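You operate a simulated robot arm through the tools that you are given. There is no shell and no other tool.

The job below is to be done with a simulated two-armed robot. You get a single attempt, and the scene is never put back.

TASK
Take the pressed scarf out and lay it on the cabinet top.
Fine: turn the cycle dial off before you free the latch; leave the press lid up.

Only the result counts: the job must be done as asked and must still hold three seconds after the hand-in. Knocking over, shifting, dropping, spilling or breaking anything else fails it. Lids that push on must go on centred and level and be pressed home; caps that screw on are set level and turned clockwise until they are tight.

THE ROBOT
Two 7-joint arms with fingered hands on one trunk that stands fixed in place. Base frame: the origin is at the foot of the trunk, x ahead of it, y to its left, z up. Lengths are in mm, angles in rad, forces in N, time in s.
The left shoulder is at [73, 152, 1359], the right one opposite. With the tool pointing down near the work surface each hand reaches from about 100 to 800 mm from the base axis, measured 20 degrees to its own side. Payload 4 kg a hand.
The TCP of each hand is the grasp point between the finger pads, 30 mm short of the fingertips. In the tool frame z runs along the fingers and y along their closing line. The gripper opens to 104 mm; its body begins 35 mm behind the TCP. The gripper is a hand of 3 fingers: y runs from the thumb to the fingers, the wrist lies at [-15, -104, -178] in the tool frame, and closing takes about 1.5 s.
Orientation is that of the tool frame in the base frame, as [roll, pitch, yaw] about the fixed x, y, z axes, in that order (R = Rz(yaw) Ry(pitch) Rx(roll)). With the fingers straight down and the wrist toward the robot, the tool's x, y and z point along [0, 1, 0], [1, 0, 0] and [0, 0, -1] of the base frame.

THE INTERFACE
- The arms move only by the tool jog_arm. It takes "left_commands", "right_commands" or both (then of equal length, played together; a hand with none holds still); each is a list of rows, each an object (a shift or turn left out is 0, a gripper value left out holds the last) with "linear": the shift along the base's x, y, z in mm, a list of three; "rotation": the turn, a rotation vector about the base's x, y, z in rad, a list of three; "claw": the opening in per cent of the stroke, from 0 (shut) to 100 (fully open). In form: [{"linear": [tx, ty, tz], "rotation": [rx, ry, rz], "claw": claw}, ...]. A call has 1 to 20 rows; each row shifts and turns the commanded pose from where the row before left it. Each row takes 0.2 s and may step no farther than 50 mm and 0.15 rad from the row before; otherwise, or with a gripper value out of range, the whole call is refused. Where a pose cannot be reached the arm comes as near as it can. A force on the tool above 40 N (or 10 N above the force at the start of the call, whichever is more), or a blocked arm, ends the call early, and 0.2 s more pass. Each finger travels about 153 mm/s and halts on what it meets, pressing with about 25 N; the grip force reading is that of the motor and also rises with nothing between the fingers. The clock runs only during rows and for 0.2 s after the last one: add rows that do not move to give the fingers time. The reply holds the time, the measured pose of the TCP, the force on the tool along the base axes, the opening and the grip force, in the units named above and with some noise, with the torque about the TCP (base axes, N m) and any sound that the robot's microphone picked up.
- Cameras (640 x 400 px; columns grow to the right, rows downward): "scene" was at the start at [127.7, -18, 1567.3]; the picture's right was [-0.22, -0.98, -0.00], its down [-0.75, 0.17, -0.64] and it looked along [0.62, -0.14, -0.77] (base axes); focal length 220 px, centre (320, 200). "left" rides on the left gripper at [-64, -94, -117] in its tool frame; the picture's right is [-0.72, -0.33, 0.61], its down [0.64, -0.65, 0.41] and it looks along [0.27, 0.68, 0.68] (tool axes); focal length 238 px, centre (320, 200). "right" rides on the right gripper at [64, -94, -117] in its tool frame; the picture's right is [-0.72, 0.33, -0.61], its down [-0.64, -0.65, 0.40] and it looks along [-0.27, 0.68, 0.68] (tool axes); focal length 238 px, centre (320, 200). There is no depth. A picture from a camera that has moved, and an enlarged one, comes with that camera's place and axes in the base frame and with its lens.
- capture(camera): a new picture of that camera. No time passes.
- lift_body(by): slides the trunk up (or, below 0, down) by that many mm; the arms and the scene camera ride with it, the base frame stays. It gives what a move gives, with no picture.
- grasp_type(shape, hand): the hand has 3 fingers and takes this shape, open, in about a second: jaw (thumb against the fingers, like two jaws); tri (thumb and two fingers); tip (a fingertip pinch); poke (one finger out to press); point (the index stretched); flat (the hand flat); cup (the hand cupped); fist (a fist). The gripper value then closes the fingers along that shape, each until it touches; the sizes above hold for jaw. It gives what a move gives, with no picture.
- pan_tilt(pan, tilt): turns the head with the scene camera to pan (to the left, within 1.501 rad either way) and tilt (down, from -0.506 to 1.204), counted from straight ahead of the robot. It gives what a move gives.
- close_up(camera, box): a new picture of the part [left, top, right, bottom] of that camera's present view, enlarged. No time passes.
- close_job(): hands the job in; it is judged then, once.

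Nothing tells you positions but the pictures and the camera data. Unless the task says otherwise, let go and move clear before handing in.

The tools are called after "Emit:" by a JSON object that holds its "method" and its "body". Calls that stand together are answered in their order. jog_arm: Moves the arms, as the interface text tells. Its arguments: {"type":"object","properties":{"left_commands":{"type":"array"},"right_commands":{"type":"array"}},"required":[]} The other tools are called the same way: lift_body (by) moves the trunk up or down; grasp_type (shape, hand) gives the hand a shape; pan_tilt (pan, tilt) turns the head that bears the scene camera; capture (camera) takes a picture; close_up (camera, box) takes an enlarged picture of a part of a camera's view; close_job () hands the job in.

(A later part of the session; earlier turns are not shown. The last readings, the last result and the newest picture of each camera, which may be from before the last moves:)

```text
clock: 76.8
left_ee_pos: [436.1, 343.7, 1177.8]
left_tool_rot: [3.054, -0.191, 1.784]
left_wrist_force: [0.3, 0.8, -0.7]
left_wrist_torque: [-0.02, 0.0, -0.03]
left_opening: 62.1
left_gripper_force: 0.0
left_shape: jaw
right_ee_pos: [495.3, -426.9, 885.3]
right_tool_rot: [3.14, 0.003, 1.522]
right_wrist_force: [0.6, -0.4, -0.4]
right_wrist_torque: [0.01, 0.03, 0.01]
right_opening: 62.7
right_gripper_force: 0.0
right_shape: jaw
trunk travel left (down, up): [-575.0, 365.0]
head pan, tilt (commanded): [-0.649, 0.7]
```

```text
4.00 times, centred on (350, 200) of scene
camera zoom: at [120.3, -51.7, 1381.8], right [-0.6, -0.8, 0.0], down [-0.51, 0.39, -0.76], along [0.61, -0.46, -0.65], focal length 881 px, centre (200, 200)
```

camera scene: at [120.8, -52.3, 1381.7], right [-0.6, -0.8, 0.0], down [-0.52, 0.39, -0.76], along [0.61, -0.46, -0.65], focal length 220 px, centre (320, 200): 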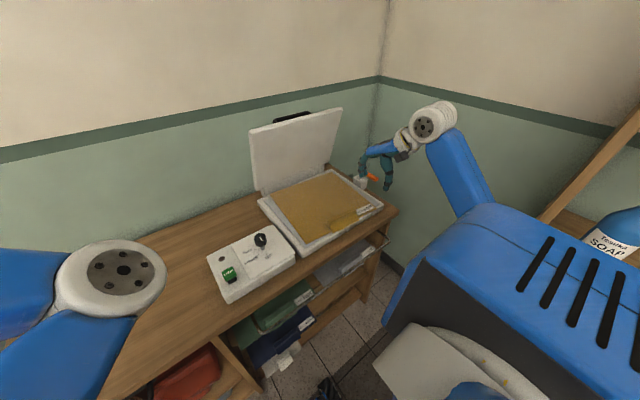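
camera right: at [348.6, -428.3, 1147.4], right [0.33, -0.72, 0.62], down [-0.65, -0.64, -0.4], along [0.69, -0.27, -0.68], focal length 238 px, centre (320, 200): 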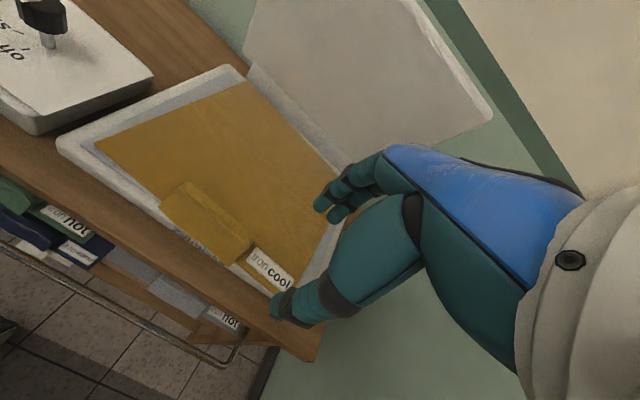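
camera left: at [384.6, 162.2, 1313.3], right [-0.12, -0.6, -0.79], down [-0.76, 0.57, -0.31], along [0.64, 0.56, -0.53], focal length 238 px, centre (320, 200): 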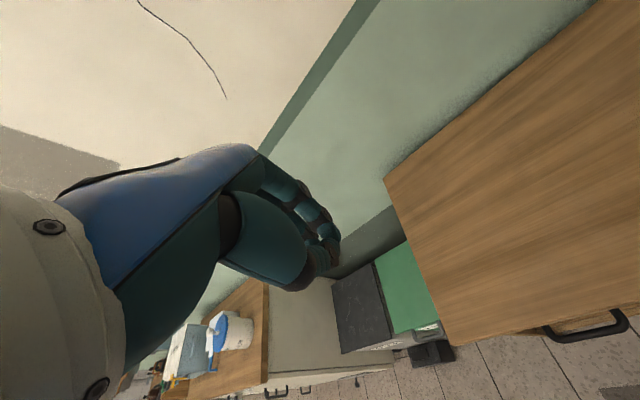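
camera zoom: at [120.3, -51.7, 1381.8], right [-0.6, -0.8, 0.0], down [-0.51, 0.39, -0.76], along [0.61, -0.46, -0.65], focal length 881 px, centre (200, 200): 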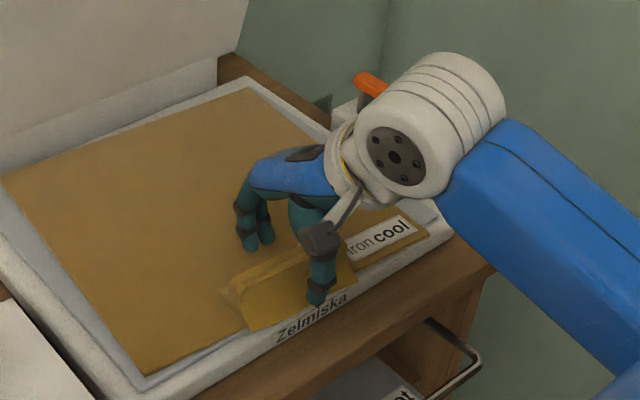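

Thumb in front, fingers behind the fold. I close gently.

Emit:
{"method": "jog_arm", "body": {"right_commands": [{"linear": [-3, 0, -1], "claw": 45}, {"claw": 32}, {"claw": 22}, {"claw": 14}, {"linear": [0, 0, 0]}]}}

Emit:
{"method": "close_up", "body": {"camera": "right", "box": [180, 180, 380, 320]}}

Emit:
{"method": "close_up", "body": {"camera": "scene", "box": [290, 150, 410, 250]}}

```text
clock: 78.0
left_ee_pos: [435.0, 343.0, 1177.7]
left_tool_rot: [3.053, -0.191, 1.784]
left_wrist_force: [-0.7, 0.4, 0.7]
left_wrist_torque: [0.01, 0.0, 0.0]
left_opening: 62.1
left_gripper_force: 0.0
left_shape: jaw
right_ee_pos: [491.9, -425.6, 884.8]
right_tool_rot: [3.139, 0.003, 1.521]
right_wrist_force: [0.4, 0.1, -1.3]
right_wrist_torque: [0.0, -0.02, 0.01]
right_opening: 14.7
right_gripper_force: 0.0
right_shape: jaw
trunk travel left (down, up): [-575.0, 365.0]
head pan, tilt (commanded): [-0.649, 0.7]
```

```text
2.86 times, centred on (280, 250) of right
camera zoom: at [402.1, -357.8, 999.8], right [0.29, -0.73, 0.62], down [-0.68, -0.61, -0.4], along [0.67, -0.3, -0.68], focal length 681 px, centre (434, 57)
```

zoom: 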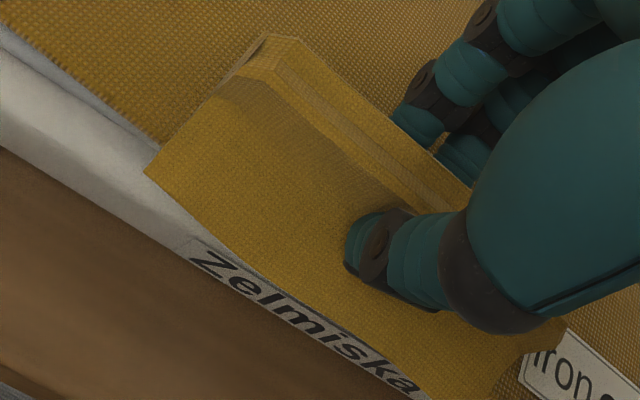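

```text
4.00 times, centred on (350, 200) of scene
camera zoom: at [120.4, -51.7, 1381.8], right [-0.6, -0.8, 0.0], down [-0.51, 0.39, -0.76], along [0.61, -0.46, -0.65], focal length 881 px, centre (200, 200)
```

zoom: 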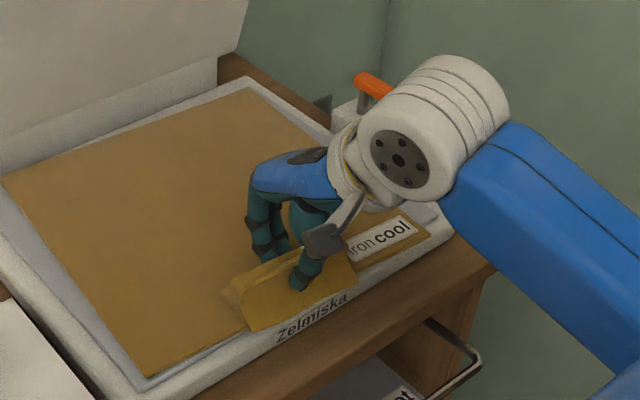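

Light contact so far; I close fully to pinch the fold.

Emit:
{"method": "jog_arm", "body": {"right_commands": [{"claw": 7}, {"claw": 0}, {"linear": [0, 0, 0]}, {"linear": [0, 0, 0]}]}}

Emit:
{"method": "close_up", "body": {"camera": "right", "box": [180, 180, 380, 320]}}

```text
clock: 79.0
left_ee_pos: [435.0, 343.0, 1177.3]
left_tool_rot: [3.054, -0.191, 1.782]
left_wrist_force: [-0.5, 0.1, 0.3]
left_wrist_torque: [0.0, 0.01, 0.0]
left_opening: 61.8
left_gripper_force: 0.0
left_shape: jaw
right_ee_pos: [491.5, -426.4, 884.6]
right_tool_rot: [3.14, 0.003, 1.521]
right_wrist_force: [-0.5, 0.3, -0.5]
right_wrist_torque: [0.0, 0.01, -0.01]
right_opening: 11.1
right_gripper_force: 25.0
right_shape: jaw
trunk travel left (down, up): [-575.0, 365.0]
head pan, tilt (commanded): [-0.649, 0.7]
```

```text
2.86 times, centred on (280, 250) of right
camera zoom: at [402.1, -357.8, 999.8], right [0.29, -0.73, 0.62], down [-0.68, -0.61, -0.4], along [0.67, -0.3, -0.68], focal length 681 px, centre (434, 57)
```

zoom: 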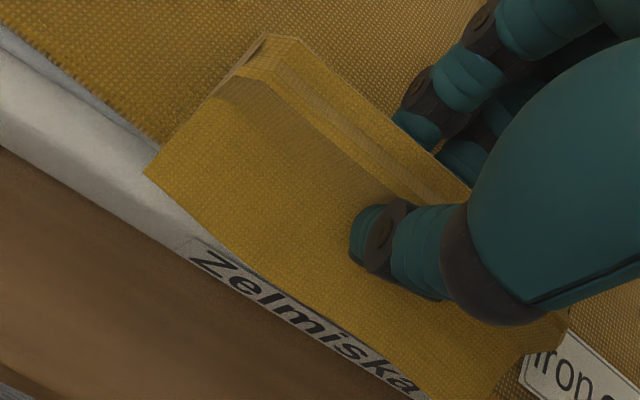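

Pinched at 11 mm with 25 N. I lift a little to see how the scarf behaves.

Emit:
{"method": "jog_arm", "body": {"right_commands": [{"linear": [0, 0, 8]}, {"linear": [0, 0, 12]}, {"linear": [0, 0, 15]}, {"linear": [0, 0, 0]}, {"linear": [0, 0, 0]}]}}

Emit:
{"method": "close_up", "body": {"camera": "scene", "box": [230, 120, 410, 260]}}

Emit:
{"method": "capture", "body": {"camera": "right"}}

```text
clock: 80.2
left_ee_pos: [435.7, 343.3, 1178.7]
left_tool_rot: [3.052, -0.191, 1.784]
left_wrist_force: [-0.4, -0.4, 0.2]
left_wrist_torque: [-0.02, 0.03, 0.01]
left_opening: 61.8
left_gripper_force: 0.0
left_shape: jaw
right_ee_pos: [491.8, -425.4, 918.1]
right_tool_rot: [3.14, 0.004, 1.522]
right_wrist_force: [0.5, 0.1, -0.4]
right_wrist_torque: [0.01, 0.08, 0.01]
right_opening: 11.1
right_gripper_force: 24.7
right_shape: jaw
trunk travel left (down, up): [-575.0, 365.0]
head pan, tilt (commanded): [-0.649, 0.7]
```

```text
2.86 times, centred on (320, 190) of scene
camera zoom: at [120.5, -51.9, 1381.7], right [-0.6, -0.8, 0.0], down [-0.51, 0.39, -0.76], along [0.61, -0.46, -0.65], focal length 629 px, centre (320, 229)
```

zoom: 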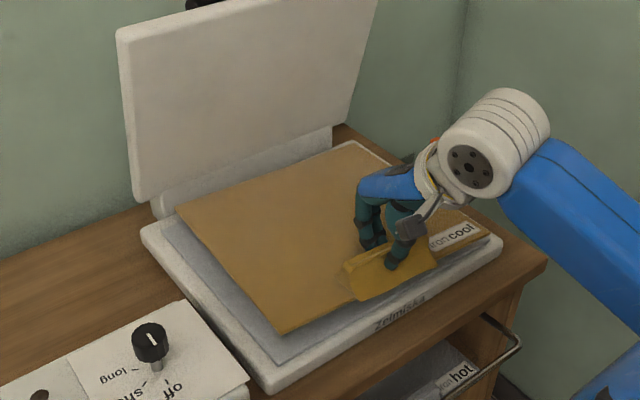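

```text
taken
camera right: at [401.6, -357.0, 1034.8], right [0.29, -0.73, 0.62], down [-0.68, -0.61, -0.4], along [0.67, -0.3, -0.68], focal length 238 px, centre (320, 200)
```

right: 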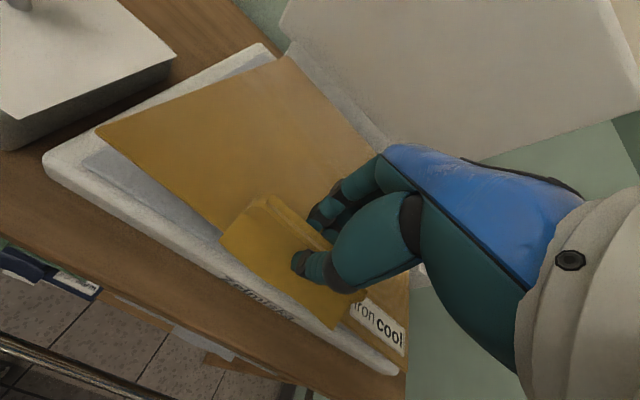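

The scarf lifts as a flat, fairly stiff sheet. Before carrying it, I check where the left arm sits so it won't be in the way.

Emit:
{"method": "jog_arm", "body": {"right_commands": [{"linear": [-15, 0, 3]}, {"linear": [-20, 0, 5]}, {"linear": [-20, 0, 8]}, {"linear": [-15, 0, 8]}, {"linear": [-10, 0, 8]}, {"linear": [0, 0, 0]}]}}

Emit:
{"method": "capture", "body": {"camera": "scene"}}

Emit:
{"method": "pan_tilt", "body": {"pan": 0.3, "tilt": 0.8}}

Emit:
{"method": "capture", "body": {"camera": "scene"}}

Emit:
{"method": "capture", "body": {"camera": "left"}}

```text
clock: 81.6
left_ee_pos: [435.8, 343.4, 1178.5]
left_tool_rot: [3.055, -0.19, 1.783]
left_wrist_force: [0.2, -0.7, 0.8]
left_wrist_torque: [-0.01, 0.02, 0.0]
left_opening: 62.0
left_gripper_force: 0.2
left_shape: jaw
right_ee_pos: [412.7, -425.8, 951.0]
right_tool_rot: [3.14, 0.003, 1.523]
right_wrist_force: [0.5, -0.1, -1.3]
right_wrist_torque: [0.01, 0.11, 0.02]
right_opening: 11.5
right_gripper_force: 24.9
right_shape: jaw
trunk travel left (down, up): [-575.0, 365.0]
head pan, tilt (commanded): [-0.649, 0.7]
```

```text
taken
camera scene: at [120.3, -52.0, 1381.7], right [-0.6, -0.8, 0.0], down [-0.51, 0.39, -0.76], along [0.61, -0.46, -0.65], focal length 220 px, centre (320, 200)
```

scene: 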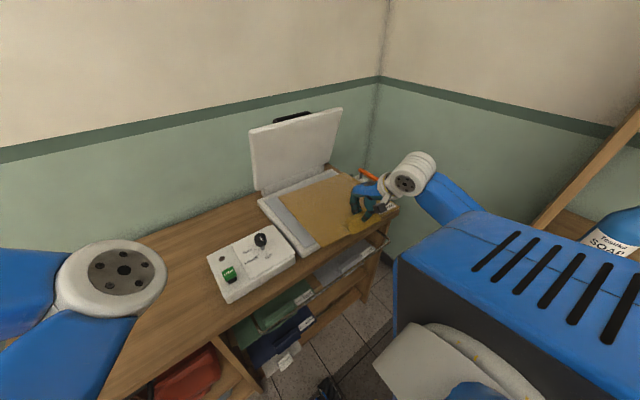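

```text
clock: 82.9
left_ee_pos: [435.8, 342.6, 1178.1]
left_tool_rot: [3.053, -0.191, 1.784]
left_wrist_force: [-0.5, 0.4, 0.1]
left_wrist_torque: [0.04, -0.04, 0.04]
left_opening: 61.7
left_gripper_force: 0.2
left_shape: jaw
right_ee_pos: [413.1, -424.5, 950.6]
right_tool_rot: [3.141, 0.003, 1.521]
right_wrist_force: [0.2, 0.1, 0.4]
right_wrist_torque: [-0.02, 0.08, 0.01]
right_opening: 11.0
right_gripper_force: 25.0
right_shape: jaw
trunk travel left (down, up): [-575.0, 365.0]
head pan, tilt (commanded): [0.3, 0.799]
```

```text
taken
camera scene: at [129.5, 23.3, 1373.6], right [0.3, -0.96, 0.0], down [-0.69, -0.21, -0.7], along [0.66, 0.21, -0.72], focal length 220 px, centre (320, 200)
```

scene: 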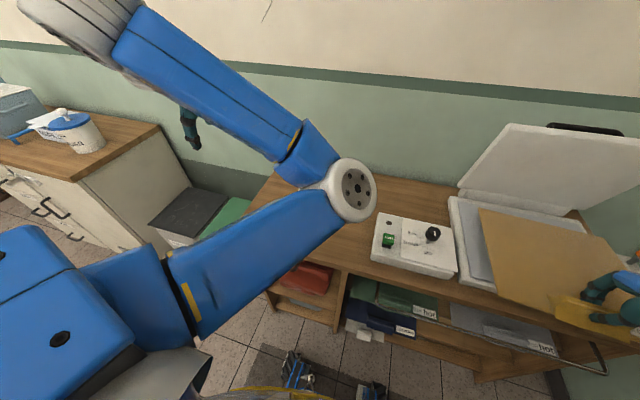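

```text
taken
camera left: at [350.7, 239.7, 1272.3], right [-0.14, -0.63, -0.76], down [-0.75, 0.57, -0.33], along [0.64, 0.53, -0.55], focal length 238 px, centre (320, 200)
```

left: 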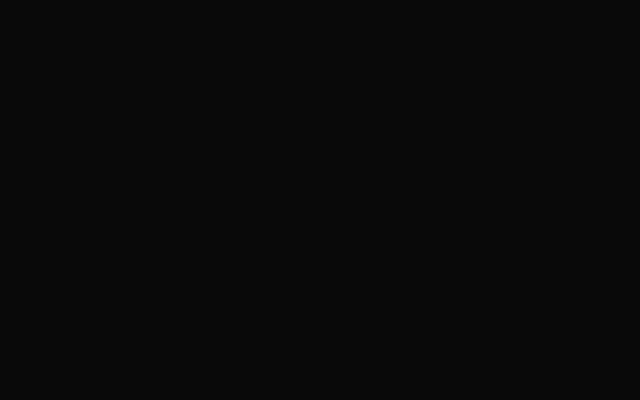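

The left elbow hangs over the table at about [390, 47, 1135]; I pull the left arm back and left to give space while the right hand holds still.

Emit:
{"method": "jog_arm", "body": {"left_commands": [{"linear": [-15, 20, -5]}, {"linear": [-15, 20, -5]}, {"linear": [-15, 20, -5]}, {"linear": [-15, 20, -5]}, {"linear": [-15, 20, -5]}, {"linear": [-15, 20, -5]}, {"linear": [0, 0, 0]}]}}

Emit:
{"method": "capture", "body": {"camera": "scene"}}

```text
clock: 84.5
left_ee_pos: [345.9, 465.3, 1149.2]
left_tool_rot: [3.054, -0.19, 1.785]
left_wrist_force: [0.1, -0.1, 0.1]
left_wrist_torque: [0.04, -0.05, -0.02]
left_opening: 62.3
left_gripper_force: 0.0
left_shape: jaw
right_ee_pos: [413.6, -424.7, 949.4]
right_tool_rot: [3.14, 0.006, 1.523]
right_wrist_force: [0.3, 0.1, -0.6]
right_wrist_torque: [0.01, 0.09, 0.01]
right_opening: 11.2
right_gripper_force: 25.2
right_shape: jaw
trunk travel left (down, up): [-575.0, 365.0]
head pan, tilt (commanded): [0.3, 0.799]
```

```text
taken
camera scene: at [129.5, 24.3, 1373.6], right [0.3, -0.96, 0.0], down [-0.69, -0.21, -0.7], along [0.66, 0.21, -0.72], focal length 220 px, centre (320, 200)
```

scene: 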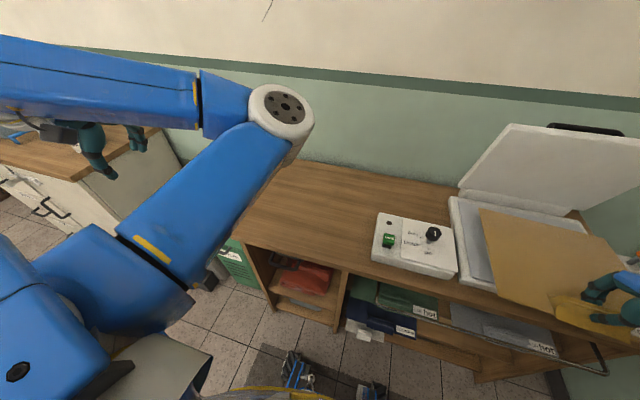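

The left arm is well clear now. I raise the scarf and carry it leftwards above the control box.

Emit:
{"method": "jog_arm", "body": {"right_commands": [{"linear": [0, 0, 20]}, {"linear": [0, 0, 20]}, {"linear": [0, 5, 20]}, {"linear": [5, 20, 5]}, {"linear": [5, 25, 0]}, {"linear": [5, 25, 0]}, {"linear": [5, 25, 0]}, {"linear": [5, 25, 0]}, {"linear": [5, 25, 0]}, {"linear": [5, 25, 0]}, {"linear": [5, 25, 0]}, {"linear": [5, 20, 0]}, {"linear": [0, 0, 0]}]}}

Emit:
{"method": "capture", "body": {"camera": "scene"}}

Emit:
{"method": "capture", "body": {"camera": "right"}}

```text
clock: 87.3
left_ee_pos: [345.9, 465.4, 1149.7]
left_tool_rot: [3.054, -0.19, 1.782]
left_wrist_force: [-0.1, 0.2, 0.8]
left_wrist_torque: [0.01, 0.0, 0.03]
left_opening: 62.0
left_gripper_force: 0.0
left_shape: jaw
right_ee_pos: [458.8, -203.3, 1018.6]
right_tool_rot: [3.139, 0.006, 1.521]
right_wrist_force: [-0.7, -0.1, -0.6]
right_wrist_torque: [0.03, 0.09, -0.04]
right_opening: 11.3
right_gripper_force: 24.9
right_shape: jaw
trunk travel left (down, up): [-575.0, 365.0]
head pan, tilt (commanded): [0.3, 0.799]
```

```text
taken
camera scene: at [129.8, 25.0, 1373.6], right [0.3, -0.96, 0.0], down [-0.69, -0.21, -0.7], along [0.66, 0.21, -0.72], focal length 220 px, centre (320, 200)
```

scene: 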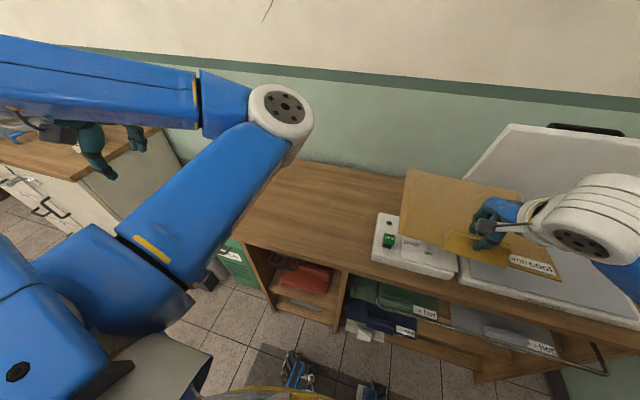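

```text
taken
camera right: at [368.5, -133.6, 1133.1], right [0.29, -0.73, 0.62], down [-0.68, -0.61, -0.4], along [0.67, -0.31, -0.68], focal length 238 px, centre (320, 200)
```

right: 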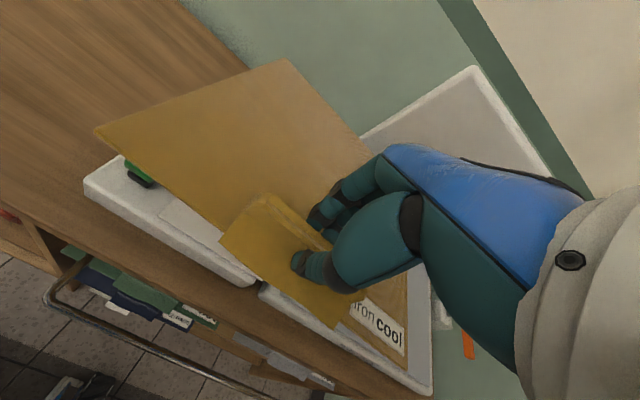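

The scarf is held flat. Now I turn it by 90° (so it extends to the left of the hand) while moving further left.

Emit:
{"method": "jog_arm", "body": {"right_commands": [{"linear": [1, 8, 0], "rotation": [0, 0, 0.11]}, {"linear": [1, 8, 0], "rotation": [0, 0, 0.11]}, {"linear": [1, 8, 0], "rotation": [0, 0, 0.11]}, {"linear": [1, 8, 0], "rotation": [0, 0, 0.11]}, {"linear": [1, 8, 0], "rotation": [0, 0, 0.11]}, {"linear": [1, 8, 0], "rotation": [0, 0, 0.11]}, {"linear": [1, 8, 0], "rotation": [0, 0, 0.11]}, {"linear": [0, 0, 0]}]}}

Emit:
{"method": "capture", "body": {"camera": "scene"}}

```text
clock: 89.1
left_ee_pos: [347.2, 465.9, 1148.9]
left_tool_rot: [3.053, -0.19, 1.783]
left_wrist_force: [0.5, 0.4, 0.2]
left_wrist_torque: [0.0, 0.02, 0.01]
left_opening: 62.1
left_gripper_force: 0.1
left_shape: jaw
right_ee_pos: [464.6, -148.3, 1016.4]
right_tool_rot: [3.138, 0.005, 2.291]
right_wrist_force: [0.1, -0.1, -0.7]
right_wrist_torque: [-0.1, 0.03, -0.01]
right_opening: 11.5
right_gripper_force: 25.4
right_shape: jaw
trunk travel left (down, up): [-575.0, 365.0]
head pan, tilt (commanded): [0.3, 0.799]
```

```text
taken
camera scene: at [130.1, 25.1, 1373.5], right [0.3, -0.96, 0.0], down [-0.69, -0.21, -0.7], along [0.66, 0.21, -0.72], focal length 220 px, centre (320, 200)
```

scene: 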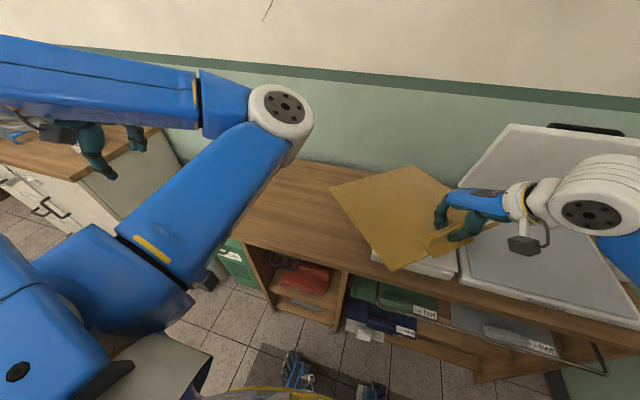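

Continuing the turn, moving forward and left.

Emit:
{"method": "jog_arm", "body": {"right_commands": [{"linear": [3, 10, 0], "rotation": [0, 0, 0.115]}, {"linear": [3, 10, 0], "rotation": [0, 0, 0.115]}, {"linear": [3, 10, 0], "rotation": [0, 0, 0.115]}, {"linear": [3, 10, 0], "rotation": [0, 0, 0.115]}, {"linear": [3, 10, 0], "rotation": [0, 0, 0.115]}, {"linear": [3, 10, 0], "rotation": [0, 0, 0.115]}, {"linear": [3, 10, 0], "rotation": [0, 0, 0.11]}, {"linear": [0, 0, 0]}]}}

Emit:
{"method": "capture", "body": {"camera": "scene"}}

```text
clock: 90.9
left_ee_pos: [347.0, 466.2, 1148.2]
left_tool_rot: [3.053, -0.189, 1.783]
left_wrist_force: [0.1, -0.9, -0.6]
left_wrist_torque: [0.0, -0.03, 0.04]
left_opening: 62.1
left_gripper_force: 0.1
left_shape: jaw
right_ee_pos: [485.5, -79.3, 1017.0]
right_tool_rot: [3.139, 0.005, 3.094]
right_wrist_force: [0.1, 0.3, -0.9]
right_wrist_torque: [-0.12, -0.04, -0.01]
right_opening: 11.3
right_gripper_force: 24.9
right_shape: jaw
trunk travel left (down, up): [-575.0, 365.0]
head pan, tilt (commanded): [0.3, 0.799]
```

```text
taken
camera scene: at [130.3, 25.5, 1373.5], right [0.3, -0.96, 0.0], down [-0.69, -0.21, -0.7], along [0.66, 0.21, -0.72], focal length 220 px, centre (320, 200)
```

scene: 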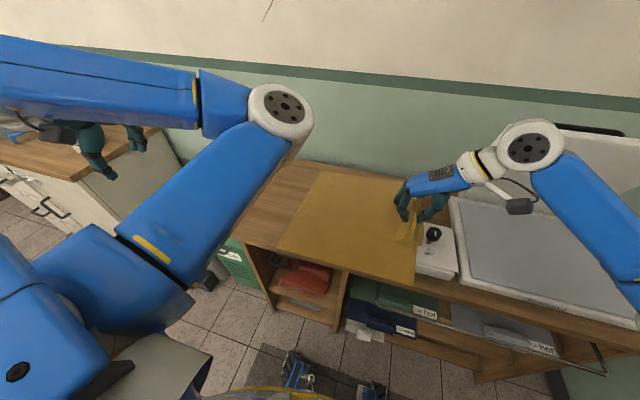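

The scarf now extends left of the hand. I carry it to the middle of the free table area.

Emit:
{"method": "jog_arm", "body": {"right_commands": [{"linear": [21, 20, 0]}, {"linear": [21, 20, 0]}, {"linear": [21, 20, 0]}, {"linear": [21, 20, 0]}, {"linear": [21, 20, 0]}, {"linear": [20, 22, 0]}, {"linear": [20, 22, 0]}, {"linear": [0, 0, 0]}]}}

Emit:
{"method": "capture", "body": {"camera": "scene"}}

Emit:
{"method": "capture", "body": {"camera": "right"}}

```text
clock: 92.7
left_ee_pos: [346.1, 466.4, 1147.8]
left_tool_rot: [3.051, -0.189, 1.784]
left_wrist_force: [0.1, -1.0, 0.1]
left_wrist_torque: [0.01, -0.01, 0.0]
left_opening: 62.0
left_gripper_force: 0.1
left_shape: jaw
right_ee_pos: [628.8, 65.3, 1018.9]
right_tool_rot: [3.139, 0.004, 3.092]
right_wrist_force: [0.5, -0.2, 0.1]
right_wrist_torque: [-0.09, 0.05, 0.02]
right_opening: 11.5
right_gripper_force: 25.3
right_shape: jaw
trunk travel left (down, up): [-575.0, 365.0]
head pan, tilt (commanded): [0.3, 0.799]
```

```text
taken
camera scene: at [131.0, 26.9, 1373.4], right [0.3, -0.96, 0.0], down [-0.69, -0.21, -0.69], along [0.66, 0.21, -0.72], focal length 220 px, centre (320, 200)
```

scene: 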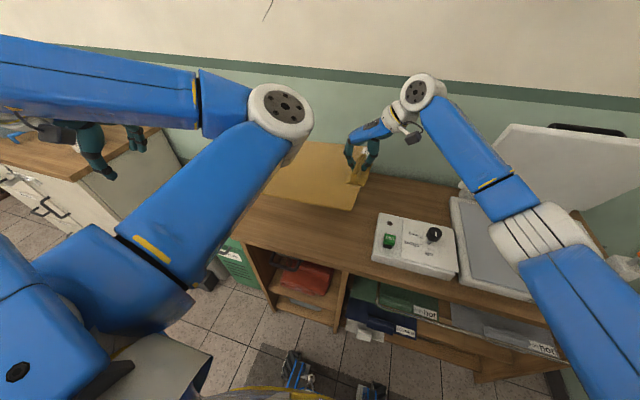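

```text
taken
camera right: at [560.1, -24.1, 1134.1], right [0.73, 0.29, 0.62], down [0.61, -0.68, -0.4], along [0.31, 0.67, -0.68], focal length 238 px, centre (320, 200)
```

right: 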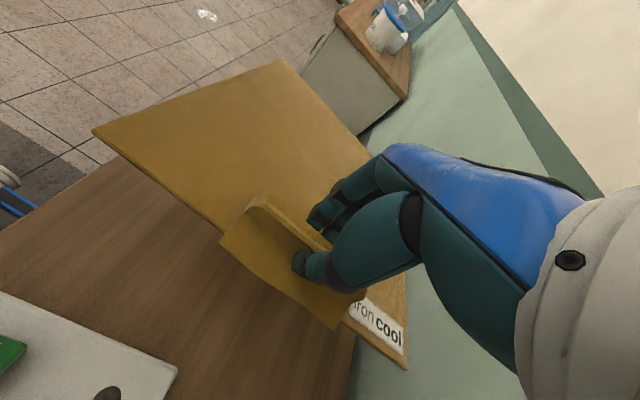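

The sheet sags a little at its far edge, which is fine. I shift slightly and lower toward the table in stages.

Emit:
{"method": "jog_arm", "body": {"right_commands": [{"linear": [-3, -4, -25]}, {"linear": [-3, -4, -25]}, {"linear": [-2, -4, -25]}, {"linear": [-2, -3, -20]}, {"linear": [0, 0, 0]}]}}

Emit:
{"method": "capture", "body": {"camera": "right"}}

Emit:
{"method": "close_up", "body": {"camera": "scene", "box": [230, 80, 470, 240]}}

```text
clock: 93.9
left_ee_pos: [346.5, 467.1, 1147.1]
left_tool_rot: [3.052, -0.19, 1.782]
left_wrist_force: [-0.3, -0.2, 0.9]
left_wrist_torque: [0.01, 0.01, -0.02]
left_opening: 62.2
left_gripper_force: 0.1
left_shape: jaw
right_ee_pos: [618.0, 53.2, 920.9]
right_tool_rot: [3.139, 0.005, 3.092]
right_wrist_force: [-0.6, 0.6, -0.1]
right_wrist_torque: [-0.11, 0.0, 0.0]
right_opening: 11.5
right_gripper_force: 25.3
right_shape: jaw
trunk travel left (down, up): [-575.0, 365.0]
head pan, tilt (commanded): [0.3, 0.799]
```

```text
taken
camera right: at [549.8, -38.5, 1036.2], right [0.73, 0.29, 0.62], down [0.61, -0.68, -0.4], along [0.31, 0.67, -0.68], focal length 238 px, centre (320, 200)
```

right: 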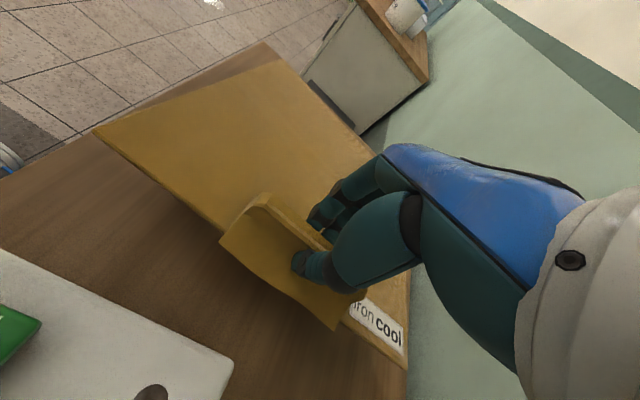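

```text
2.50 times, centred on (350, 160) of scene
camera zoom: at [130.9, 26.8, 1373.4], right [0.3, -0.96, 0.0], down [-0.69, -0.21, -0.69], along [0.66, 0.21, -0.72], focal length 550 px, centre (245, 300)
```

zoom: 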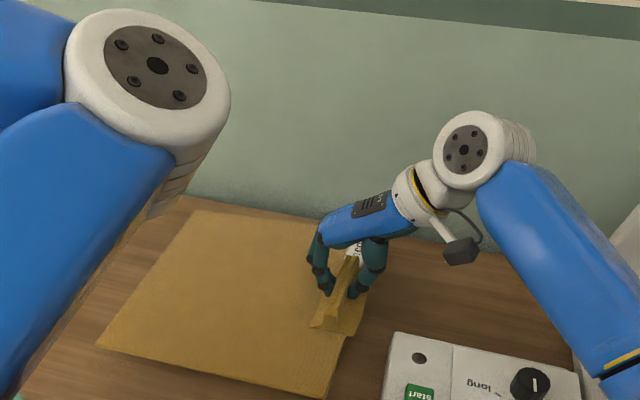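

Well placed over free wood. I lower slowly, watching for contact.

Emit:
{"method": "jog_arm", "body": {"right_commands": [{"linear": [0, 0, -8]}, {"linear": [0, 0, -8]}, {"linear": [0, 0, -8]}, {"linear": [0, 0, -8]}, {"linear": [0, 0, -6]}, {"linear": [0, 0, 0]}]}}

Emit:
{"method": "capture", "body": {"camera": "right"}}

Emit:
{"method": "close_up", "body": {"camera": "scene", "box": [230, 80, 470, 240]}}

```text
clock: 95.3
left_ee_pos: [346.0, 467.0, 1147.8]
left_tool_rot: [3.054, -0.189, 1.782]
left_wrist_force: [-0.5, 0.1, 0.5]
left_wrist_torque: [0.01, -0.05, -0.03]
left_opening: 61.8
left_gripper_force: 0.0
left_shape: jaw
right_ee_pos: [619.3, 53.3, 885.9]
right_tool_rot: [3.14, 0.003, 3.091]
right_wrist_force: [0.0, -0.5, -0.4]
right_wrist_torque: [-0.07, -0.02, 0.03]
right_opening: 11.5
right_gripper_force: 25.4
right_shape: jaw
trunk travel left (down, up): [-575.0, 365.0]
head pan, tilt (commanded): [0.3, 0.799]
```

```text
taken
camera right: at [551.0, -39.4, 999.4], right [0.73, 0.29, 0.62], down [0.61, -0.68, -0.4], along [0.31, 0.67, -0.68], focal length 238 px, centre (320, 200)
```

right: 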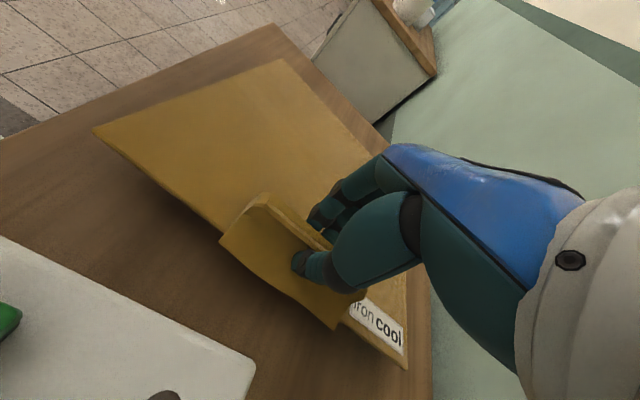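

```text
2.50 times, centred on (350, 160) of scene
camera zoom: at [130.9, 26.7, 1373.4], right [0.3, -0.96, 0.0], down [-0.69, -0.21, -0.69], along [0.66, 0.21, -0.72], focal length 550 px, centre (245, 300)
```

zoom: 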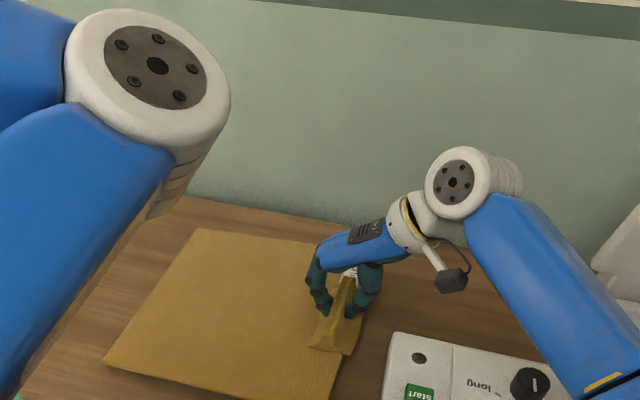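

No firm contact yet. I continue lowering.

Emit:
{"method": "jog_arm", "body": {"right_commands": [{"linear": [0, 0, -6]}, {"linear": [0, 0, -6]}, {"linear": [0, 0, -4]}, {"linear": [0, 0, 0]}]}}

Emit:
{"method": "capture", "body": {"camera": "right"}}

Emit:
{"method": "close_up", "body": {"camera": "scene", "box": [230, 80, 470, 240]}}

```text
clock: 96.3
left_ee_pos: [345.5, 466.5, 1148.1]
left_tool_rot: [3.053, -0.19, 1.784]
left_wrist_force: [0.0, -0.4, 0.3]
left_wrist_torque: [0.01, -0.02, 0.0]
left_opening: 61.8
left_gripper_force: 0.0
left_shape: jaw
right_ee_pos: [619.0, 52.5, 870.2]
right_tool_rot: [3.141, 0.003, 3.09]
right_wrist_force: [-0.5, -0.2, -0.5]
right_wrist_torque: [0.01, 0.0, 0.04]
right_opening: 11.4
right_gripper_force: 24.6
right_shape: jaw
trunk travel left (down, up): [-575.0, 365.0]
head pan, tilt (commanded): [0.3, 0.799]
```

```text
taken
camera right: at [551.4, -39.6, 983.8], right [0.73, 0.29, 0.62], down [0.61, -0.68, -0.4], along [0.31, 0.67, -0.68], focal length 238 px, centre (320, 200)
```

right: 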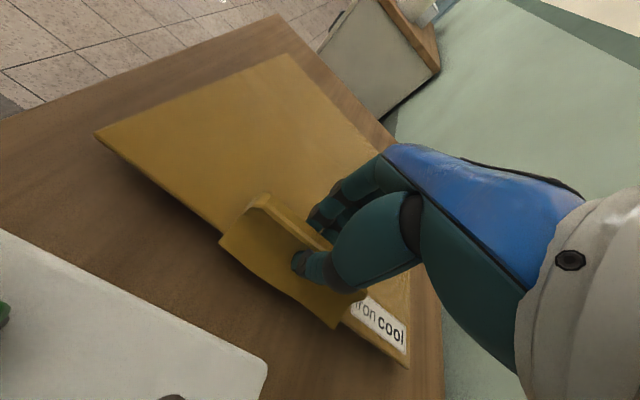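

```text
2.50 times, centred on (350, 160) of scene
camera zoom: at [130.8, 26.6, 1373.5], right [0.3, -0.96, 0.0], down [-0.69, -0.21, -0.69], along [0.66, 0.21, -0.72], focal length 550 px, centre (245, 300)
```

zoom: 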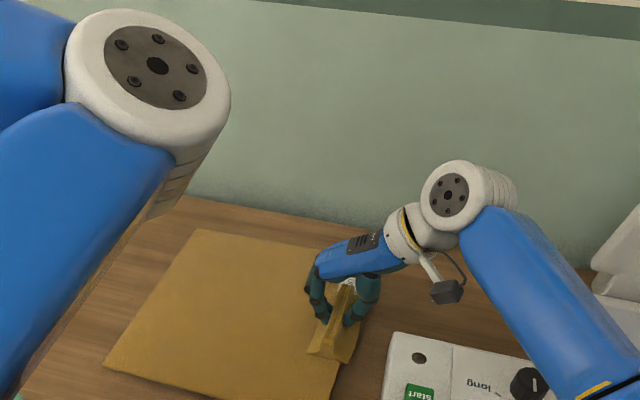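

The far edge rests on the table. I lower the near edge the last bit.

Emit:
{"method": "jog_arm", "body": {"right_commands": [{"linear": [0, 0, -4]}, {"linear": [0, 0, -4]}, {"linear": [0, 0, -3]}, {"linear": [0, 0, 0]}]}}

Emit:
{"method": "capture", "body": {"camera": "right"}}

```text
clock: 97.3
left_ee_pos: [345.5, 466.6, 1147.3]
left_tool_rot: [3.053, -0.189, 1.782]
left_wrist_force: [0.0, -1.0, 0.1]
left_wrist_torque: [-0.02, 0.01, 0.0]
left_opening: 61.9
left_gripper_force: 0.0
left_shape: jaw
right_ee_pos: [619.7, 50.6, 857.2]
right_tool_rot: [3.141, 0.004, 3.091]
right_wrist_force: [-0.7, 0.1, -0.1]
right_wrist_torque: [0.05, -0.06, 0.01]
right_opening: 11.3
right_gripper_force: 25.3
right_shape: jaw
trunk travel left (down, up): [-575.0, 365.0]
head pan, tilt (commanded): [0.3, 0.799]
```

```text
taken
camera right: at [551.9, -40.1, 972.9], right [0.73, 0.29, 0.62], down [0.61, -0.68, -0.4], along [0.31, 0.67, -0.68], focal length 238 px, centre (320, 200)
```

right: 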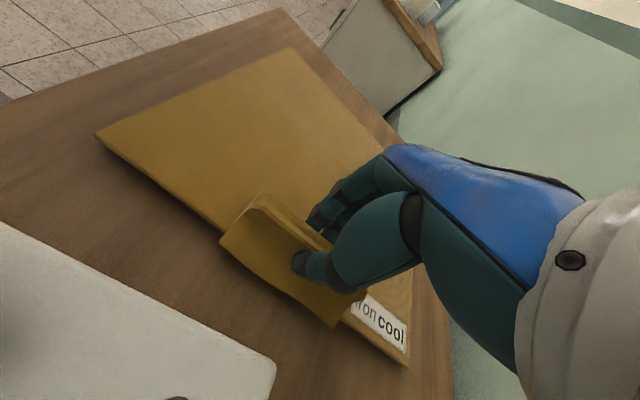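

Almost down. A few more millimetres with force check.

Emit:
{"method": "jog_arm", "body": {"right_commands": [{"linear": [0, 0, -2]}, {"linear": [0, 0, -2]}, {"linear": [0, 0, 0]}, {"linear": [0, 0, 0]}]}}

Emit:
{"method": "close_up", "body": {"camera": "right", "box": [60, 30, 420, 380]}}

Emit:
{"method": "close_up", "body": {"camera": "scene", "box": [280, 140, 400, 240]}}

```text
clock: 98.3
left_ee_pos: [346.4, 466.3, 1147.4]
left_tool_rot: [3.054, -0.189, 1.783]
left_wrist_force: [0.7, 0.2, 0.5]
left_wrist_torque: [-0.05, 0.0, -0.01]
left_opening: 62.0
left_gripper_force: 0.1
left_shape: jaw
right_ee_pos: [620.5, 51.8, 854.4]
right_tool_rot: [3.141, 0.004, 3.091]
right_wrist_force: [-0.4, -0.7, 0.6]
right_wrist_torque: [0.07, 0.0, 0.0]
right_opening: 11.4
right_gripper_force: 24.9
right_shape: jaw
trunk travel left (down, up): [-575.0, 365.0]
head pan, tilt (commanded): [0.3, 0.799]
```

```text
1.14 times, centred on (240, 205) of right
camera zoom: at [551.8, -39.5, 969.2], right [0.73, 0.29, 0.62], down [0.61, -0.68, -0.4], along [0.31, 0.67, -0.68], focal length 272 px, centre (411, 194)
```

zoom: 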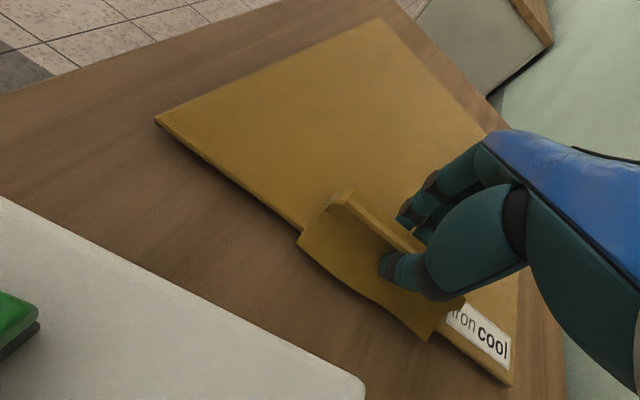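

```text
4.00 times, centred on (340, 190) of scene
camera zoom: at [130.8, 26.5, 1373.5], right [0.3, -0.96, 0.0], down [-0.69, -0.21, -0.69], along [0.66, 0.21, -0.72], focal length 881 px, centre (240, 240)
```

zoom: 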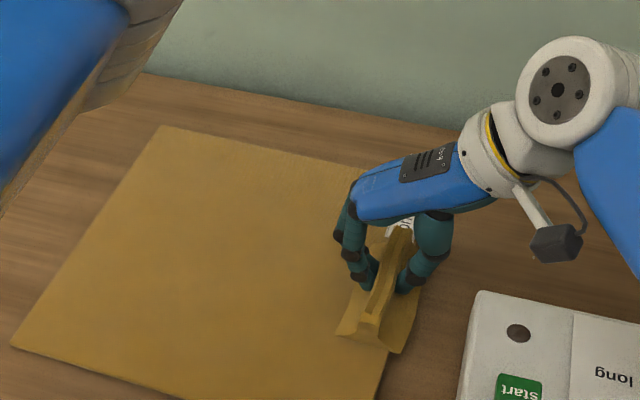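

Nearly flat. Two more small steps to seat it.

Emit:
{"method": "jog_arm", "body": {"right_commands": [{"linear": [0, 0, -2]}, {"linear": [0, 0, -2]}, {"linear": [0, 0, 0]}, {"linear": [0, 0, 0]}]}}

Emit:
{"method": "close_up", "body": {"camera": "right", "box": [60, 80, 300, 320]}}

```text
clock: 99.3
left_ee_pos: [346.1, 466.4, 1147.8]
left_tool_rot: [3.052, -0.189, 1.783]
left_wrist_force: [-0.4, -0.6, 0.3]
left_wrist_torque: [-0.02, -0.01, 0.01]
left_opening: 61.8
left_gripper_force: 0.2
left_shape: jaw
right_ee_pos: [619.9, 51.6, 849.7]
right_tool_rot: [3.141, 0.003, 3.091]
right_wrist_force: [0.0, -0.8, 0.6]
right_wrist_torque: [0.09, 0.0, -0.01]
right_opening: 11.1
right_gripper_force: 24.9
right_shape: jaw
trunk travel left (down, up): [-575.0, 365.0]
head pan, tilt (commanded): [0.3, 0.799]
```

```text
1.67 times, centred on (180, 200) of right
camera zoom: at [551.7, -39.6, 964.9], right [0.73, 0.29, 0.62], down [0.61, -0.68, -0.4], along [0.31, 0.67, -0.68], focal length 397 px, centre (553, 200)
```

zoom: 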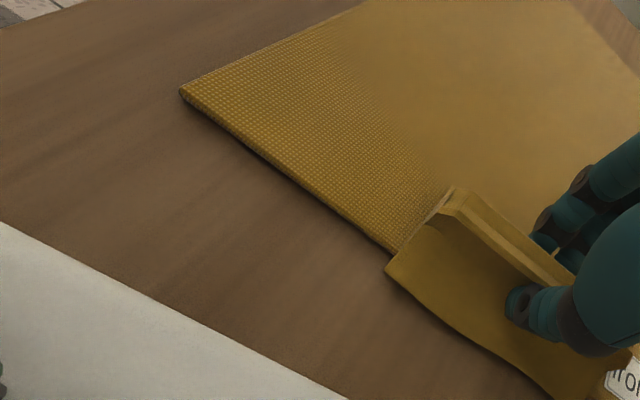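

Emit:
{"method": "jog_arm", "body": {"right_commands": [{"linear": [0, 0, -2]}, {"linear": [0, 0, -2]}, {"linear": [0, 0, 0]}]}}

Emit:
{"method": "close_up", "body": {"camera": "right", "box": [60, 80, 300, 320]}}

```text
clock: 100.1
left_ee_pos: [345.8, 465.9, 1147.2]
left_tool_rot: [3.053, -0.191, 1.785]
left_wrist_force: [-0.5, -0.1, -0.5]
left_wrist_torque: [0.01, 0.02, 0.01]
left_opening: 61.8
left_gripper_force: 0.0
left_shape: jaw
right_ee_pos: [621.4, 51.0, 847.0]
right_tool_rot: [3.137, 0.007, 3.089]
right_wrist_force: [3.0, 0.1, 9.8]
right_wrist_torque: [0.12, -0.09, -0.01]
right_opening: 11.5
right_gripper_force: 25.4
right_shape: jaw
trunk travel left (down, up): [-575.0, 365.0]
head pan, tilt (commanded): [0.3, 0.799]
```

```text
1.67 times, centred on (180, 200) of right
camera zoom: at [551.0, -39.8, 962.4], right [0.73, 0.29, 0.62], down [0.61, -0.68, -0.4], along [0.31, 0.67, -0.67], focal length 397 px, centre (553, 200)
```

zoom: 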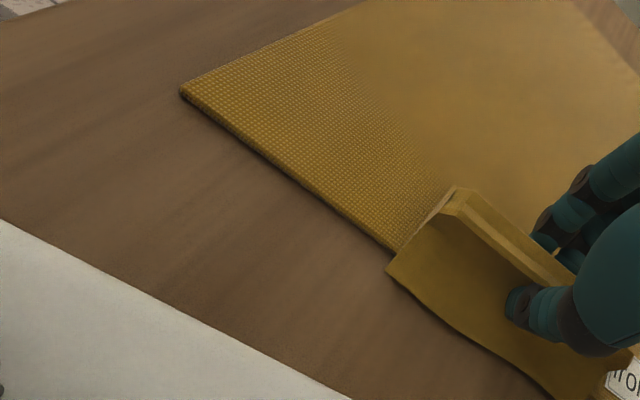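

Firm contact (≈10 N). I ease off 2 mm, open the fingers gently and lift straight up.

Emit:
{"method": "jog_arm", "body": {"right_commands": [{"linear": [0, 0, 2]}, {"claw": 10}, {"claw": 20}, {"claw": 35}, {"claw": 50}, {"claw": 60}, {"linear": [0, 0, 0]}]}}

Emit:
{"method": "capture", "body": {"camera": "right"}}

Emit:
{"method": "close_up", "body": {"camera": "scene", "box": [230, 100, 430, 240]}}

```text
clock: 101.7
left_ee_pos: [346.8, 467.0, 1148.2]
left_tool_rot: [3.053, -0.189, 1.781]
left_wrist_force: [-0.1, -0.7, 0.1]
left_wrist_torque: [0.0, 0.01, -0.01]
left_opening: 61.8
left_gripper_force: 0.0
left_shape: jaw
right_ee_pos: [620.7, 50.9, 848.3]
right_tool_rot: [3.139, 0.006, 3.091]
right_wrist_force: [0.2, 0.0, 0.1]
right_wrist_torque: [0.0, -0.04, -0.01]
right_opening: 61.7
right_gripper_force: 0.1
right_shape: jaw
trunk travel left (down, up): [-575.0, 365.0]
head pan, tilt (commanded): [0.3, 0.799]
```

```text
taken
camera right: at [551.6, -39.5, 963.2], right [0.73, 0.29, 0.62], down [0.61, -0.68, -0.4], along [0.31, 0.67, -0.68], focal length 238 px, centre (320, 200)
```

right: 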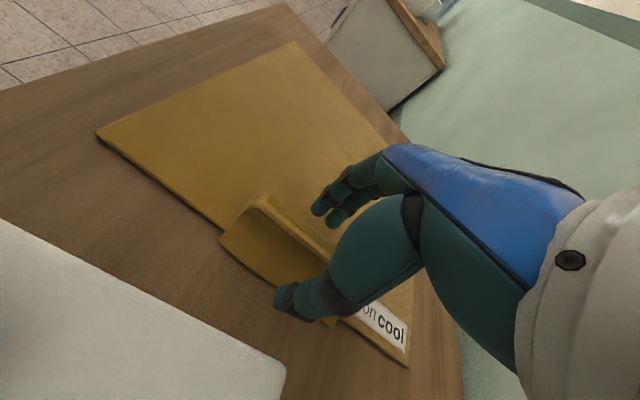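

```text
2.86 times, centred on (330, 170) of scene
camera zoom: at [130.8, 26.7, 1373.5], right [0.3, -0.96, 0.0], down [-0.69, -0.21, -0.69], along [0.66, 0.21, -0.72], focal length 629 px, centre (291, 286)
```

zoom: 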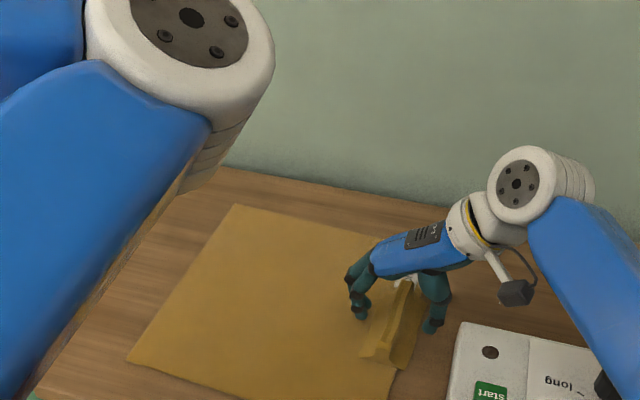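

Released; the scarf lies on the wood. I lift straight up and check.

Emit:
{"method": "jog_arm", "body": {"right_commands": [{"linear": [0, 0, 15]}, {"linear": [0, 0, 25]}, {"linear": [0, 0, 35]}, {"linear": [0, 0, 40]}, {"linear": [0, 0, 40]}, {"linear": [0, 0, 0]}]}}

Emit:
{"method": "capture", "body": {"camera": "right"}}

Emit:
{"method": "capture", "body": {"camera": "scene"}}

```text
clock: 103.1
left_ee_pos: [347.3, 467.4, 1147.3]
left_tool_rot: [3.054, -0.189, 1.783]
left_wrist_force: [0.3, 0.3, 0.8]
left_wrist_torque: [0.03, 0.0, -0.02]
left_opening: 62.0
left_gripper_force: 0.1
left_shape: jaw
right_ee_pos: [621.5, 51.9, 1001.7]
right_tool_rot: [3.14, 0.002, 3.091]
right_wrist_force: [0.6, -0.3, 0.5]
right_wrist_torque: [-0.02, 0.01, 0.01]
right_opening: 62.2
right_gripper_force: 0.1
right_shape: jaw
trunk travel left (down, up): [-575.0, 365.0]
head pan, tilt (commanded): [0.3, 0.799]
```

```text
taken
camera right: at [552.9, -38.6, 1116.9], right [0.73, 0.29, 0.62], down [0.61, -0.68, -0.4], along [0.31, 0.67, -0.68], focal length 238 px, centre (320, 200)
```

right: 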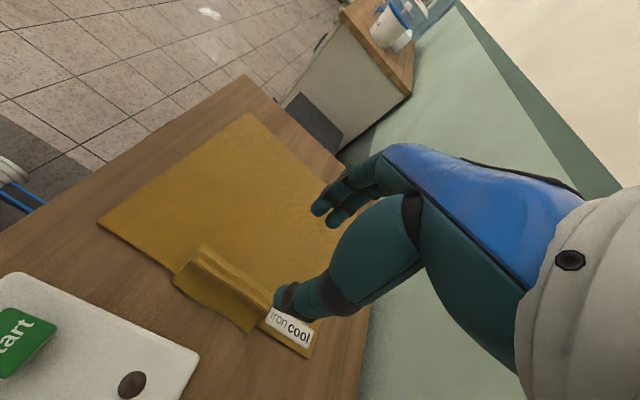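

```text
taken
camera scene: at [131.0, 26.7, 1373.4], right [0.3, -0.96, 0.0], down [-0.69, -0.21, -0.69], along [0.66, 0.21, -0.72], focal length 220 px, centre (320, 200)
```

scene: 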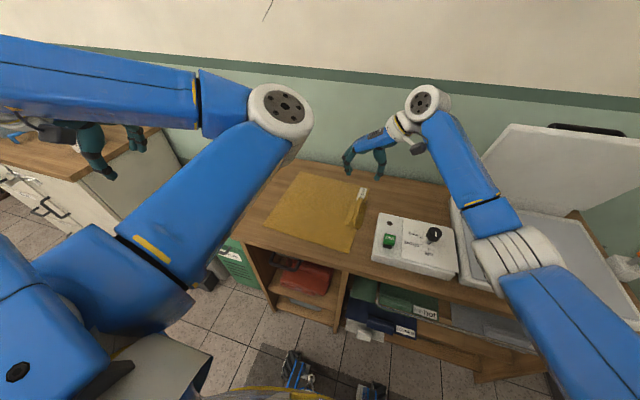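

The scarf lies flat on the cabinet top. I retreat the right hand clear, back toward the robot.

Emit:
{"method": "jog_arm", "body": {"right_commands": [{"linear": [-10, -15, 25], "rotation": [0, 0, -0.1]}, {"linear": [-15, -25, 20], "rotation": [0, 0, -0.13]}, {"linear": [-20, -30, 15], "rotation": [0, 0, -0.14]}, {"linear": [-20, -30, 10], "rotation": [0, 0, -0.14]}, {"linear": [-20, -30, 10], "rotation": [0, 0, -0.14]}, {"linear": [-20, -30, 10], "rotation": [0, 0, -0.14]}, {"linear": [-20, -30, 10], "rotation": [0, 0, -0.14]}, {"linear": [-20, -30, 10], "rotation": [0, 0, -0.14]}, {"linear": [-20, -30, 10], "rotation": [0, 0, -0.14]}, {"linear": [-20, -30, 10], "rotation": [0, 0, -0.14]}, {"linear": [-20, -30, 10], "rotation": [0, 0, -0.14]}, {"linear": [0, 0, 0]}]}}

Emit:
{"method": "capture", "body": {"camera": "scene"}}

```text
clock: 105.7
left_ee_pos: [346.8, 465.3, 1148.2]
left_tool_rot: [3.054, -0.192, 1.784]
left_wrist_force: [-0.2, 0.2, 0.0]
left_wrist_torque: [0.03, -0.01, 0.0]
left_opening: 62.0
left_gripper_force: 0.1
left_shape: jaw
right_ee_pos: [417.3, -260.6, 1143.6]
right_tool_rot: [3.141, 0.004, 1.598]
right_wrist_force: [-0.4, -0.4, 0.2]
right_wrist_torque: [0.01, 0.02, 0.0]
right_opening: 62.0
right_gripper_force: 0.0
right_shape: jaw
trunk travel left (down, up): [-575.0, 365.0]
head pan, tilt (commanded): [0.3, 0.799]
```

```text
taken
camera scene: at [130.5, 24.7, 1373.5], right [0.3, -0.96, 0.0], down [-0.69, -0.21, -0.7], along [0.66, 0.21, -0.72], focal length 220 px, centre (320, 200)
```

scene: 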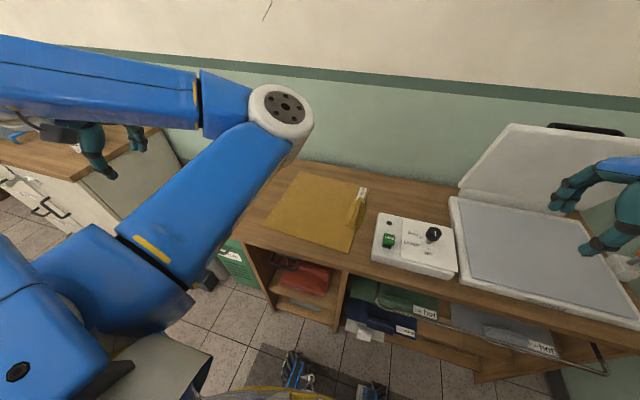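

The right hand is clear. I check the final state: dial, latch, lid and scarf.

Emit:
{"method": "pan_tilt", "body": {"pan": -0.2, "tilt": 0.75}}

Emit:
{"method": "capture", "body": {"camera": "scene"}}

Emit:
{"method": "capture", "body": {"camera": "right"}}

Emit:
{"method": "close_up", "body": {"camera": "scene", "box": [120, 130, 420, 300]}}

```text
clock: 106.6
left_ee_pos: [346.7, 464.7, 1149.4]
left_tool_rot: [3.051, -0.189, 1.785]
left_wrist_force: [0.1, -0.2, 0.4]
left_wrist_torque: [0.02, -0.01, 0.0]
left_opening: 62.0
left_gripper_force: 0.0
left_shape: jaw
right_ee_pos: [415.2, -261.6, 1145.0]
right_tool_rot: [3.139, 0.006, 1.601]
right_wrist_force: [0.6, -0.7, 0.2]
right_wrist_torque: [0.0, -0.03, 0.03]
right_opening: 62.0
right_gripper_force: 0.1
right_shape: jaw
trunk travel left (down, up): [-575.0, 365.0]
head pan, tilt (commanded): [-0.201, 0.75]
```

```text
taken
camera scene: at [133.8, -15.6, 1377.6], right [-0.2, -0.98, 0.0], down [-0.67, 0.14, -0.73], along [0.72, -0.14, -0.68], focal length 220 px, centre (320, 200)
```

scene: 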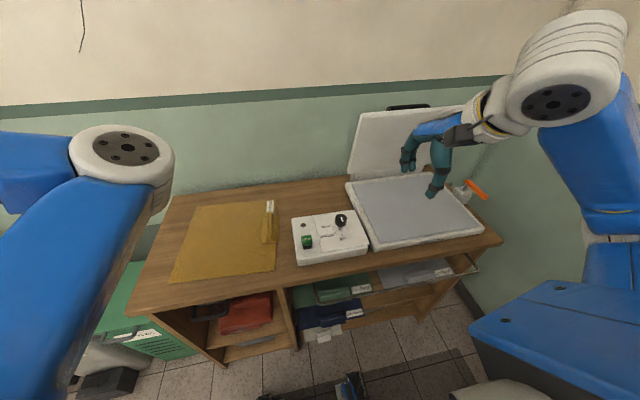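

```text
taken
camera right: at [320.5, -198.8, 1259.2], right [0.35, -0.71, 0.62], down [-0.63, -0.66, -0.4], along [0.69, -0.25, -0.68], focal length 238 px, centre (320, 200)
```

right: 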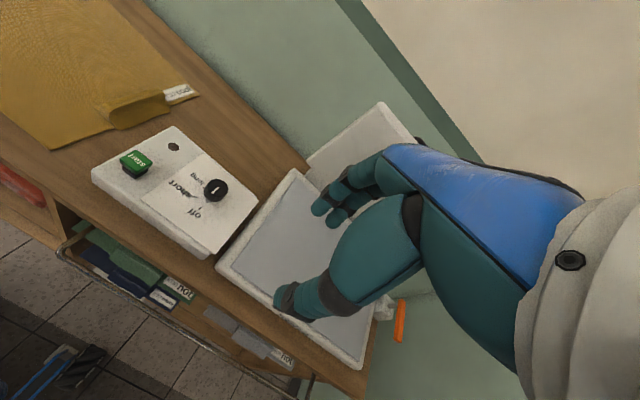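

```text
2.13 times, centred on (270, 215) of scene
camera zoom: at [133.8, -15.6, 1377.6], right [-0.2, -0.98, 0.0], down [-0.67, 0.14, -0.73], along [0.72, -0.14, -0.68], focal length 470 px, centre (427, 168)
```

zoom: 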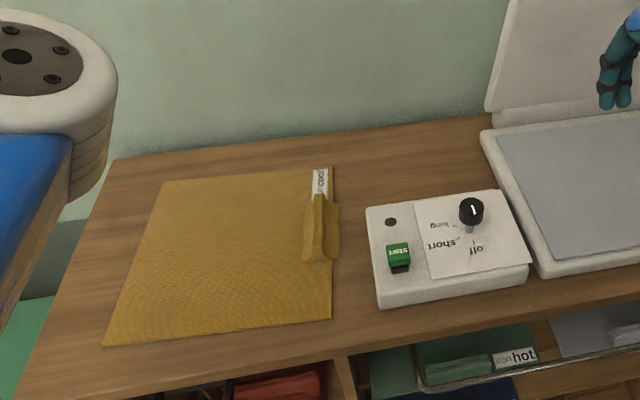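

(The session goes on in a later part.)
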